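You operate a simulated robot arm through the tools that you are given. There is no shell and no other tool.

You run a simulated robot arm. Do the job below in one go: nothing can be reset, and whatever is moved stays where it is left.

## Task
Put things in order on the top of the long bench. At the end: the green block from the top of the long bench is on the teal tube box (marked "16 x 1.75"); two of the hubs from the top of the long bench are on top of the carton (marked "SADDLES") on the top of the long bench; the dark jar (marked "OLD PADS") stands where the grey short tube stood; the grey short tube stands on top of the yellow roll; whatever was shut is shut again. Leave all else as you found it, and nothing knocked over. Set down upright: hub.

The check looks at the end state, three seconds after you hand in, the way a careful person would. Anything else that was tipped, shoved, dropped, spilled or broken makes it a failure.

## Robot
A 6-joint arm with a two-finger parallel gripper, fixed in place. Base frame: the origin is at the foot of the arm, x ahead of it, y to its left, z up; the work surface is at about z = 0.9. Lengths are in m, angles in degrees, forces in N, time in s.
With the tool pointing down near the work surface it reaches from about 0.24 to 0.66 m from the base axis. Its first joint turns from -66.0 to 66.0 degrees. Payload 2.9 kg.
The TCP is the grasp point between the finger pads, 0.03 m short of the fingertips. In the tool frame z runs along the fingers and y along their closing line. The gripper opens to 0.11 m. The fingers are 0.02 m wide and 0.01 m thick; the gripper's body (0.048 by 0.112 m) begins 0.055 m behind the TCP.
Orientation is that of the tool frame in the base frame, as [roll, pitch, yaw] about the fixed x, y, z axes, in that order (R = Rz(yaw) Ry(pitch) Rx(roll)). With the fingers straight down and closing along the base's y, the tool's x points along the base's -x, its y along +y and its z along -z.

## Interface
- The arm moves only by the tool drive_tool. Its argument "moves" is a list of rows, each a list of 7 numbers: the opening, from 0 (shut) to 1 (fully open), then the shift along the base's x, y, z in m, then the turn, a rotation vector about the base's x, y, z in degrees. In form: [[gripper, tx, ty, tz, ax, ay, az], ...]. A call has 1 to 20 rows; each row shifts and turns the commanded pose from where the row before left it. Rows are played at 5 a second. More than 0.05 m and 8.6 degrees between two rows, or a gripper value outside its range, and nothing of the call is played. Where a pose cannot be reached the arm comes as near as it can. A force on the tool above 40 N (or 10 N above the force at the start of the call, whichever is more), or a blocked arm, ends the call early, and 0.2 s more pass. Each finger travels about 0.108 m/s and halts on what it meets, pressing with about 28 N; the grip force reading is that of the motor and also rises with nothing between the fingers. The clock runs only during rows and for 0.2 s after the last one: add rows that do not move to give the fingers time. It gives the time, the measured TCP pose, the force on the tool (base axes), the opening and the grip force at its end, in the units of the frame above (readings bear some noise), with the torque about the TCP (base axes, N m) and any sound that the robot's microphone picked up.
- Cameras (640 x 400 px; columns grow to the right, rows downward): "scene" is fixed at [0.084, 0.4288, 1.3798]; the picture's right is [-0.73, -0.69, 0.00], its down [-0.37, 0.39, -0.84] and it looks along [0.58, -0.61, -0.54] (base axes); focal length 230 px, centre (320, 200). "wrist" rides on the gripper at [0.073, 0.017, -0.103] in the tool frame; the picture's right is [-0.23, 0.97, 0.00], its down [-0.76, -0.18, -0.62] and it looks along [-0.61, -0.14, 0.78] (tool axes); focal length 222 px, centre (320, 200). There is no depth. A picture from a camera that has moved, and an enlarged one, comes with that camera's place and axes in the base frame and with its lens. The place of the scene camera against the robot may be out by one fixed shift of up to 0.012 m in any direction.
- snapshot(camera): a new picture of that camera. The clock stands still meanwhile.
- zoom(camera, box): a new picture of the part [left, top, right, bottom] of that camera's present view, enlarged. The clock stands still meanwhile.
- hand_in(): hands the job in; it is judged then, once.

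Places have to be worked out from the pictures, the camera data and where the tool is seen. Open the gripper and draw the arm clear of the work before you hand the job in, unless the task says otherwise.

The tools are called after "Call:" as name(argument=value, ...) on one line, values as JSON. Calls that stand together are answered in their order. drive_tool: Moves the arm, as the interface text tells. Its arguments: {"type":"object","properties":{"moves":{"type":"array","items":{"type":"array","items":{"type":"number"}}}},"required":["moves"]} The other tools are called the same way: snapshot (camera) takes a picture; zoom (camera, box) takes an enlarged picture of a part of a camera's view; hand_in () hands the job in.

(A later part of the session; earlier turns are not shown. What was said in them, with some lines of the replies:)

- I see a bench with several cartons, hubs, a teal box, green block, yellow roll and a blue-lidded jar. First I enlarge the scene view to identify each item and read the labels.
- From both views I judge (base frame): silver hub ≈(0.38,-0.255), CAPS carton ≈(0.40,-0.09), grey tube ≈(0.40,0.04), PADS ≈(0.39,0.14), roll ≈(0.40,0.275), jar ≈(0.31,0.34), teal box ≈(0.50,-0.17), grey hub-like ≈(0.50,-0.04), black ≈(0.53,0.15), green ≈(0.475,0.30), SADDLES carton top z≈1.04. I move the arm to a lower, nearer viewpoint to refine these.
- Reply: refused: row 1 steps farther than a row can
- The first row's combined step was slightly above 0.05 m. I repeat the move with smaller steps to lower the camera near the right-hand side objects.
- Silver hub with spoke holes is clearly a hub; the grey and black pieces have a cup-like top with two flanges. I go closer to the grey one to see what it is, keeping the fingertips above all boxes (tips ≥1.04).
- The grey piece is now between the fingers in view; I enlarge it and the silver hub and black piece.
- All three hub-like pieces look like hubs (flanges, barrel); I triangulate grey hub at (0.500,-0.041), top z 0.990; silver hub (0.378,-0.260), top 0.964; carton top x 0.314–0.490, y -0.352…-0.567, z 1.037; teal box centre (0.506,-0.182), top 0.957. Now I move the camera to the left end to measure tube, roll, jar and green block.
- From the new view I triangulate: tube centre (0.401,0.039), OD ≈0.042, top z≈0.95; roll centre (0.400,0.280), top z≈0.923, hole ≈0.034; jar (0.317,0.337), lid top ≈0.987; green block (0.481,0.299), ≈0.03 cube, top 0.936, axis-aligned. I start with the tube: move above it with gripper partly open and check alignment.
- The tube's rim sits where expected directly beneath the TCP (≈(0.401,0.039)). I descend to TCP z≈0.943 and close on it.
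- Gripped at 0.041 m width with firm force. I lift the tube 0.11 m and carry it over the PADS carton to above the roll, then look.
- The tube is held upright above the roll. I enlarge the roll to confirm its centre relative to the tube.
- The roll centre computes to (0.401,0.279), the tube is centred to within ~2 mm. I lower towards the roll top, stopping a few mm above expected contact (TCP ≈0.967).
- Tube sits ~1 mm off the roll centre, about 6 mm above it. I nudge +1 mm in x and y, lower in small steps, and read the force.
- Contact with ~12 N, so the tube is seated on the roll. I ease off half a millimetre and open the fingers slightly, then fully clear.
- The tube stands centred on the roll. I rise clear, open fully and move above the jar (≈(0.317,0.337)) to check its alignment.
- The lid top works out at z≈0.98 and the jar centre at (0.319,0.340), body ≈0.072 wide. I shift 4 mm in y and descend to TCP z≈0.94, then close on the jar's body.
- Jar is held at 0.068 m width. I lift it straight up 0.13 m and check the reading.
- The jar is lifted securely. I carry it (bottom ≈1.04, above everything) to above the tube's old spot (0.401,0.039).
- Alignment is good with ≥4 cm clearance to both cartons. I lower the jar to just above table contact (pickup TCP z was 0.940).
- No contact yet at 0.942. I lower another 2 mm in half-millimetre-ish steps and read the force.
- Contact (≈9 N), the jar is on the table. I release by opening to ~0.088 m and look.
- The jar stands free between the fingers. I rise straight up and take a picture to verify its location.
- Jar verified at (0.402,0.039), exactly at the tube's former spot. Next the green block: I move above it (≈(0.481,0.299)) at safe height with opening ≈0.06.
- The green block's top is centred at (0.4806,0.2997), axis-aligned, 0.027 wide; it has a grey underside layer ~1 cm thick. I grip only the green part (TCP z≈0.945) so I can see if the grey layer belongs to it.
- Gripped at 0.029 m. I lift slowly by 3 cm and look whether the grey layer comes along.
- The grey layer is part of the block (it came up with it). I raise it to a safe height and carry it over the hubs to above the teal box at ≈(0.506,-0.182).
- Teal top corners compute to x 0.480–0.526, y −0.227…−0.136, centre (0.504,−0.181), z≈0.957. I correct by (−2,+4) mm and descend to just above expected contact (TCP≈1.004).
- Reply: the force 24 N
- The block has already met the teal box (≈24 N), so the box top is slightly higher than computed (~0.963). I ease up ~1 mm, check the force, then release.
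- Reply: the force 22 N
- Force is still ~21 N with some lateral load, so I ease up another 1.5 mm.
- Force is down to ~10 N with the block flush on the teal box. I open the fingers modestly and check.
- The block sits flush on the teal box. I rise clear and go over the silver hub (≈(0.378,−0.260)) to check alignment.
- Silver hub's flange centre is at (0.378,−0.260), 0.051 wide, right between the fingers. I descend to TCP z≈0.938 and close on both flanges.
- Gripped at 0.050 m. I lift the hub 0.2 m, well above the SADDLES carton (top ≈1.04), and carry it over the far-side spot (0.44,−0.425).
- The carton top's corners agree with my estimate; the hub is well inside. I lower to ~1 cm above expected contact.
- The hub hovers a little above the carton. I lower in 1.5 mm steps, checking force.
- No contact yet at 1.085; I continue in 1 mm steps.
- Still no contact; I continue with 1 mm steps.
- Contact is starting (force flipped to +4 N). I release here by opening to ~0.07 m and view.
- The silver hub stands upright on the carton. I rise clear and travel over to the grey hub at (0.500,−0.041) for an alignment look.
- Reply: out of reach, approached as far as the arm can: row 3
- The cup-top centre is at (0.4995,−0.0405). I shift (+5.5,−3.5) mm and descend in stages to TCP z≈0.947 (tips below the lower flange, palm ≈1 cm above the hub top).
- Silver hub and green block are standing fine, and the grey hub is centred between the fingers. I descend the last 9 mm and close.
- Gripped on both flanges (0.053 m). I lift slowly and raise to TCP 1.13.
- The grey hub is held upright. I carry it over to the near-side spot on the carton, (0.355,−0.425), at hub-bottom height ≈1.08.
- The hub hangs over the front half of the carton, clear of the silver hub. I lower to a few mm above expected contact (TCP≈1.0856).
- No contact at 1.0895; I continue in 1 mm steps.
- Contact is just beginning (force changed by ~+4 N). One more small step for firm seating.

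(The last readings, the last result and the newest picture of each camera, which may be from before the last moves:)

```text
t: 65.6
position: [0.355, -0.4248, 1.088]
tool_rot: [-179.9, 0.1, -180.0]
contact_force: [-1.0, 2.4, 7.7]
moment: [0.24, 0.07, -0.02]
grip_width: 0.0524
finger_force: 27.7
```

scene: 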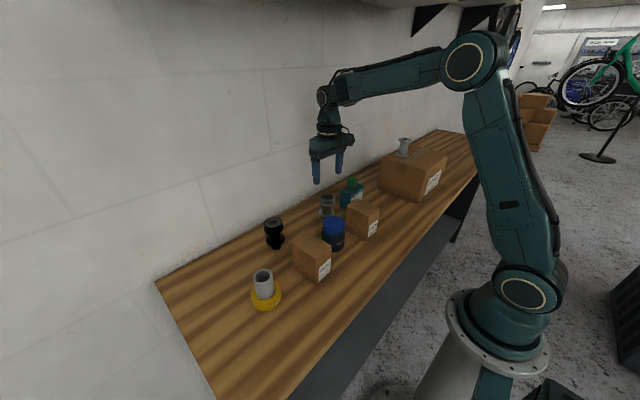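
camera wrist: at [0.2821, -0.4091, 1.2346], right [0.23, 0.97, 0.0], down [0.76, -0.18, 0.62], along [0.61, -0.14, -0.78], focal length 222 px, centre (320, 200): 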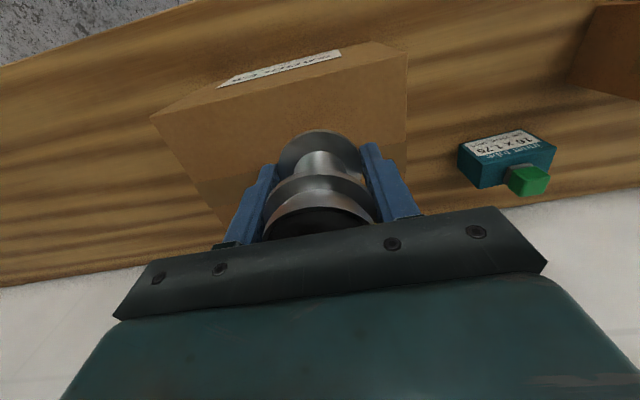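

Seated with ~10 N. I open the fingers gradually to ~0.07 m and view.

Call:
drive_tool(moves=[[0.52, 0, 0, 0, 0, 0, 0], [0.58, 0, 0, 0, 0, 0, 0], [0.68, 0, 0, 0, 0, 0, 0], [0.68, 0, 0, 0, 0, 0, 0]])

Call:
zoom(camera="scene", box=[400, 110, 460, 170])

Call:
zoom(camera="wrist", box=[220, 60, 420, 230])

```text
t: 66.6
position: [0.3554, -0.4246, 1.088]
tool_rot: [-180.0, 0.0, -180.0]
contact_force: [-0.8, 0.8, 0.7]
moment: [0.01, 0.03, -0.01]
grip_width: 0.0748
finger_force: 0.0
```

```text
6.67 times, centred on (430, 140) of scene
camera zoom: at [0.084, 0.4288, 1.3798], right [-0.73, -0.69, 0.0], down [-0.37, 0.39, -0.84], along [0.58, -0.61, -0.54], focal length 1534 px, centre (-413, 600)
```

zoom: 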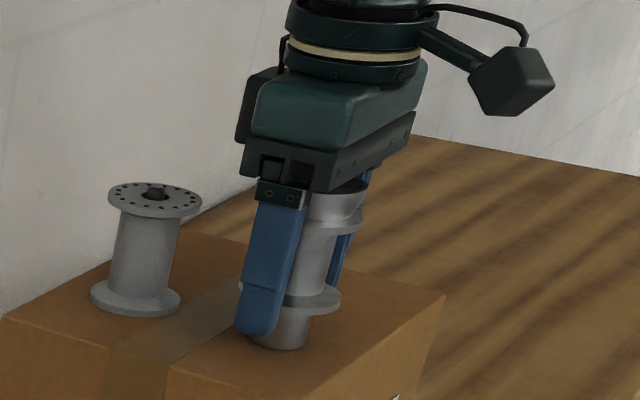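

```text
2.35 times, centred on (320, 145) of wrist
camera zoom: at [0.2831, -0.4088, 1.1901], right [0.23, 0.97, 0.0], down [0.76, -0.18, 0.62], along [0.61, -0.14, -0.78], focal length 523 px, centre (320, 329)
```

zoom: 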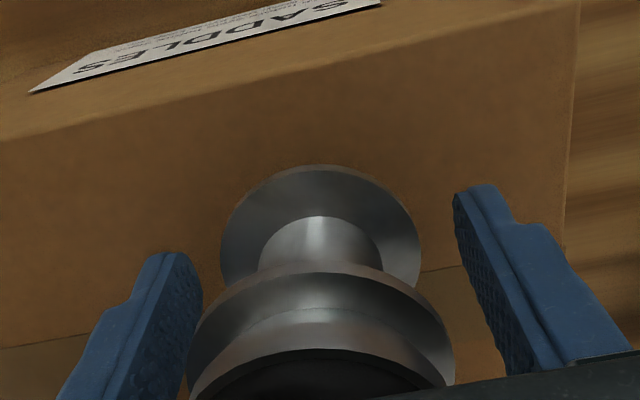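

The grey hub stands upright by itself on the carton. I rise slowly straight up to clear it, then check.

Call:
drive_tool(moves=[[0.68, 0, 0, 0.015, 0, 0, 0], [0.68, 0, 0, 0.02, 0, 0, 0], [0.68, 0, 0, 0.03, 0, 0, 0], [0.68, 0, 0, 0.035, 0, 0, 0], [0.68, 0, 0, 0.01, 0, 0, 0], [0.68, 0, 0, 0, 0, 0, 0]])

Call:
snapshot(camera="wrist")

Call:
zoom(camera="scene", box=[370, 90, 470, 210])

```text
t: 68.0
position: [0.3549, -0.4258, 1.1966]
tool_rot: [-180.0, 0.0, 180.0]
contact_force: [-0.3, 0.9, -0.7]
moment: [0.01, 0.05, -0.01]
grip_width: 0.0748
finger_force: 0.0
```

```text
taken
camera wrist: at [0.2839, -0.4091, 1.2999], right [0.23, 0.97, 0.0], down [0.76, -0.18, 0.62], along [0.61, -0.14, -0.78], focal length 222 px, centre (320, 200)
```

wrist: 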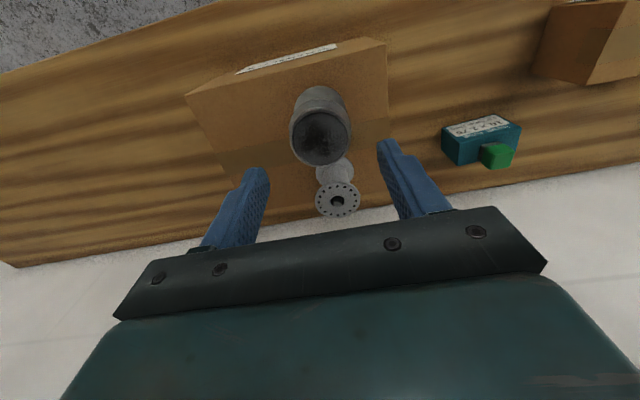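

```text
3.33 times, centred on (420, 150) of scene
camera zoom: at [0.084, 0.4288, 1.3798], right [-0.73, -0.69, 0.0], down [-0.37, 0.39, -0.84], along [0.58, -0.61, -0.54], focal length 767 px, centre (-13, 367)
```

zoom: 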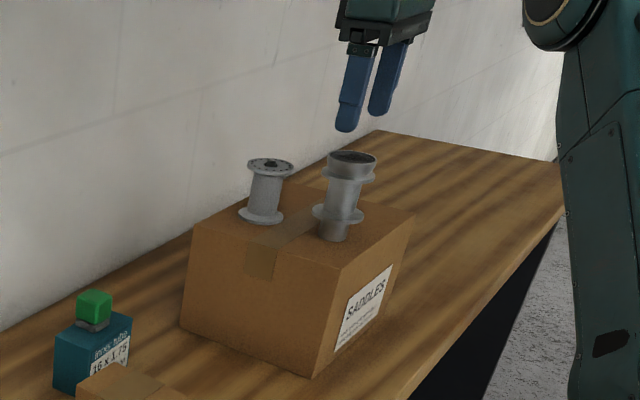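

Both hubs stand upright on the carton. I draw the arm back to its starting pose with the gripper open and inspect everything.

Call:
drive_tool(moves=[[0.68, 0, 0, 0.03, 0, 0, 0], [0.8, 0.0033, 0.043, 0.0055, 0, 0, 0], [1, 0.0033, 0.043, 0.0055, 0, 0, 0], [1, 0.0033, 0.043, 0.0055, 0, 0, 0], [1, 0.0033, 0.043, 0.0055, 0, 0, 0], [1, 0.0033, 0.043, 0.0055, 0, 0, 0], [1, 0.0033, 0.043, 0.0055, 0, 0, 0], [1, 0.0033, 0.043, 0.0055, 0, 0, 0], [1, 0.0033, 0.043, 0.0055, 0, 0, 0], [1, 0.0033, 0.043, 0.0055, 0, 0, 0], [1, 0.0033, 0.041, 0.0055, 0, 0, 0], [1, 0, 0, 0, 0, 0, 0], [1, 0, 0, 0, 0, 0, 0]])

Call:
snapshot(camera="scene")

Call:
snapshot(camera="wrist")

Call:
zoom(camera="scene", box=[220, 190, 390, 320])

Call:
zoom(camera="scene", box=[310, 120, 460, 220])

```text
t: 70.8
position: [0.3877, 0.0022, 1.2812]
tool_rot: [179.9, 0.0, -179.9]
contact_force: [0.6, 0.9, 0.0]
moment: [-0.02, 0.04, 0.01]
grip_width: 0.1099
finger_force: 0.1
```

```text
taken
```

scene: 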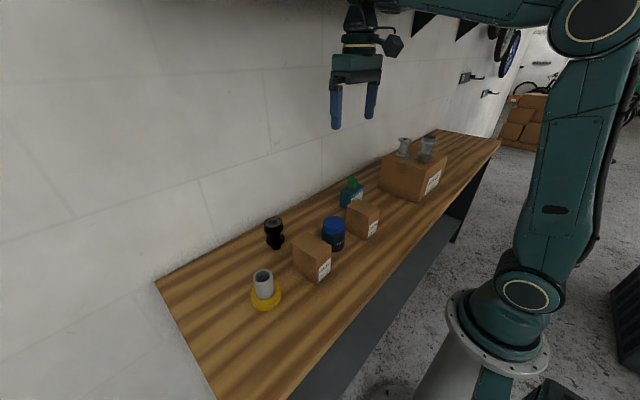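

```text
taken
camera wrist: at [0.316, 0.0187, 1.3845], right [0.23, 0.97, 0.0], down [0.76, -0.18, 0.62], along [0.61, -0.14, -0.78], focal length 222 px, centre (320, 200)
```

wrist: 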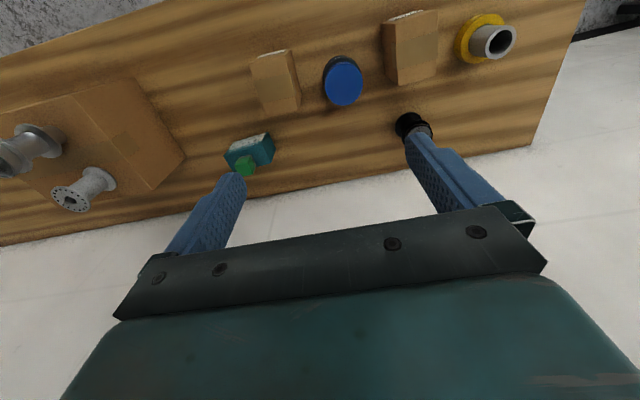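

```text
3.08 times, centred on (305, 255) of scene
camera zoom: at [0.084, 0.4288, 1.3798], right [-0.73, -0.69, 0.0], down [-0.37, 0.39, -0.84], along [0.58, -0.61, -0.54], focal length 708 px, centre (366, 31)
```

zoom: 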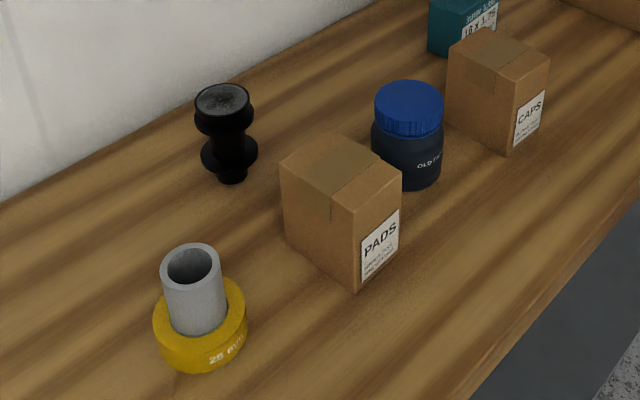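

```text
4.00 times, centred on (385, 170) of scene
camera zoom: at [0.084, 0.4288, 1.3798], right [-0.73, -0.69, 0.0], down [-0.37, 0.39, -0.84], along [0.58, -0.61, -0.54], focal length 921 px, centre (60, 320)
```

zoom: 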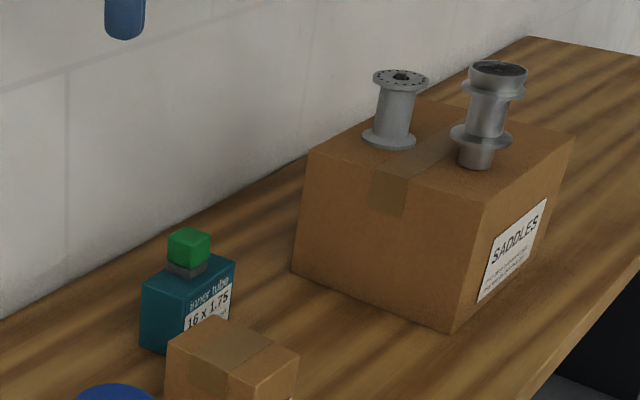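

All goals are visible: the green block is on the teal box, two hubs stand upright on SADDLES, the jar is on the tube's old spot and the tube is on the yellow roll. The other items look unmoved and the arm is clear with the gripper open, so I hand in.

Call:
hand_in()

```text
The job is handed in.
```

The job is handed in, and the last pictures showed every goal met. I don't have the judge's result.

- **Green block:** it sits flat on the teal tube box. It has a grey layer underneath that turned out to be part of it. The block met the box sooner than I expected and pressed with about 24 N before I eased off. The box was in the same place afterwards.
- **Hubs:** the silver and grey hubs stand upright on top of the SADDLES carton. I took the black piece to be the third hub and left it where it was.
- **Dark jar:** it stands within a few millimetres of the grey tube's old spot, with its lid still on.
- **Grey tube:** it stands centred on the yellow roll.

Nothing was opened, so nothing needed shutting again. The PADS and CAPS cartons looked unmoved, and nothing was knocked over. The arm ended back at its starting position with the gripper open.
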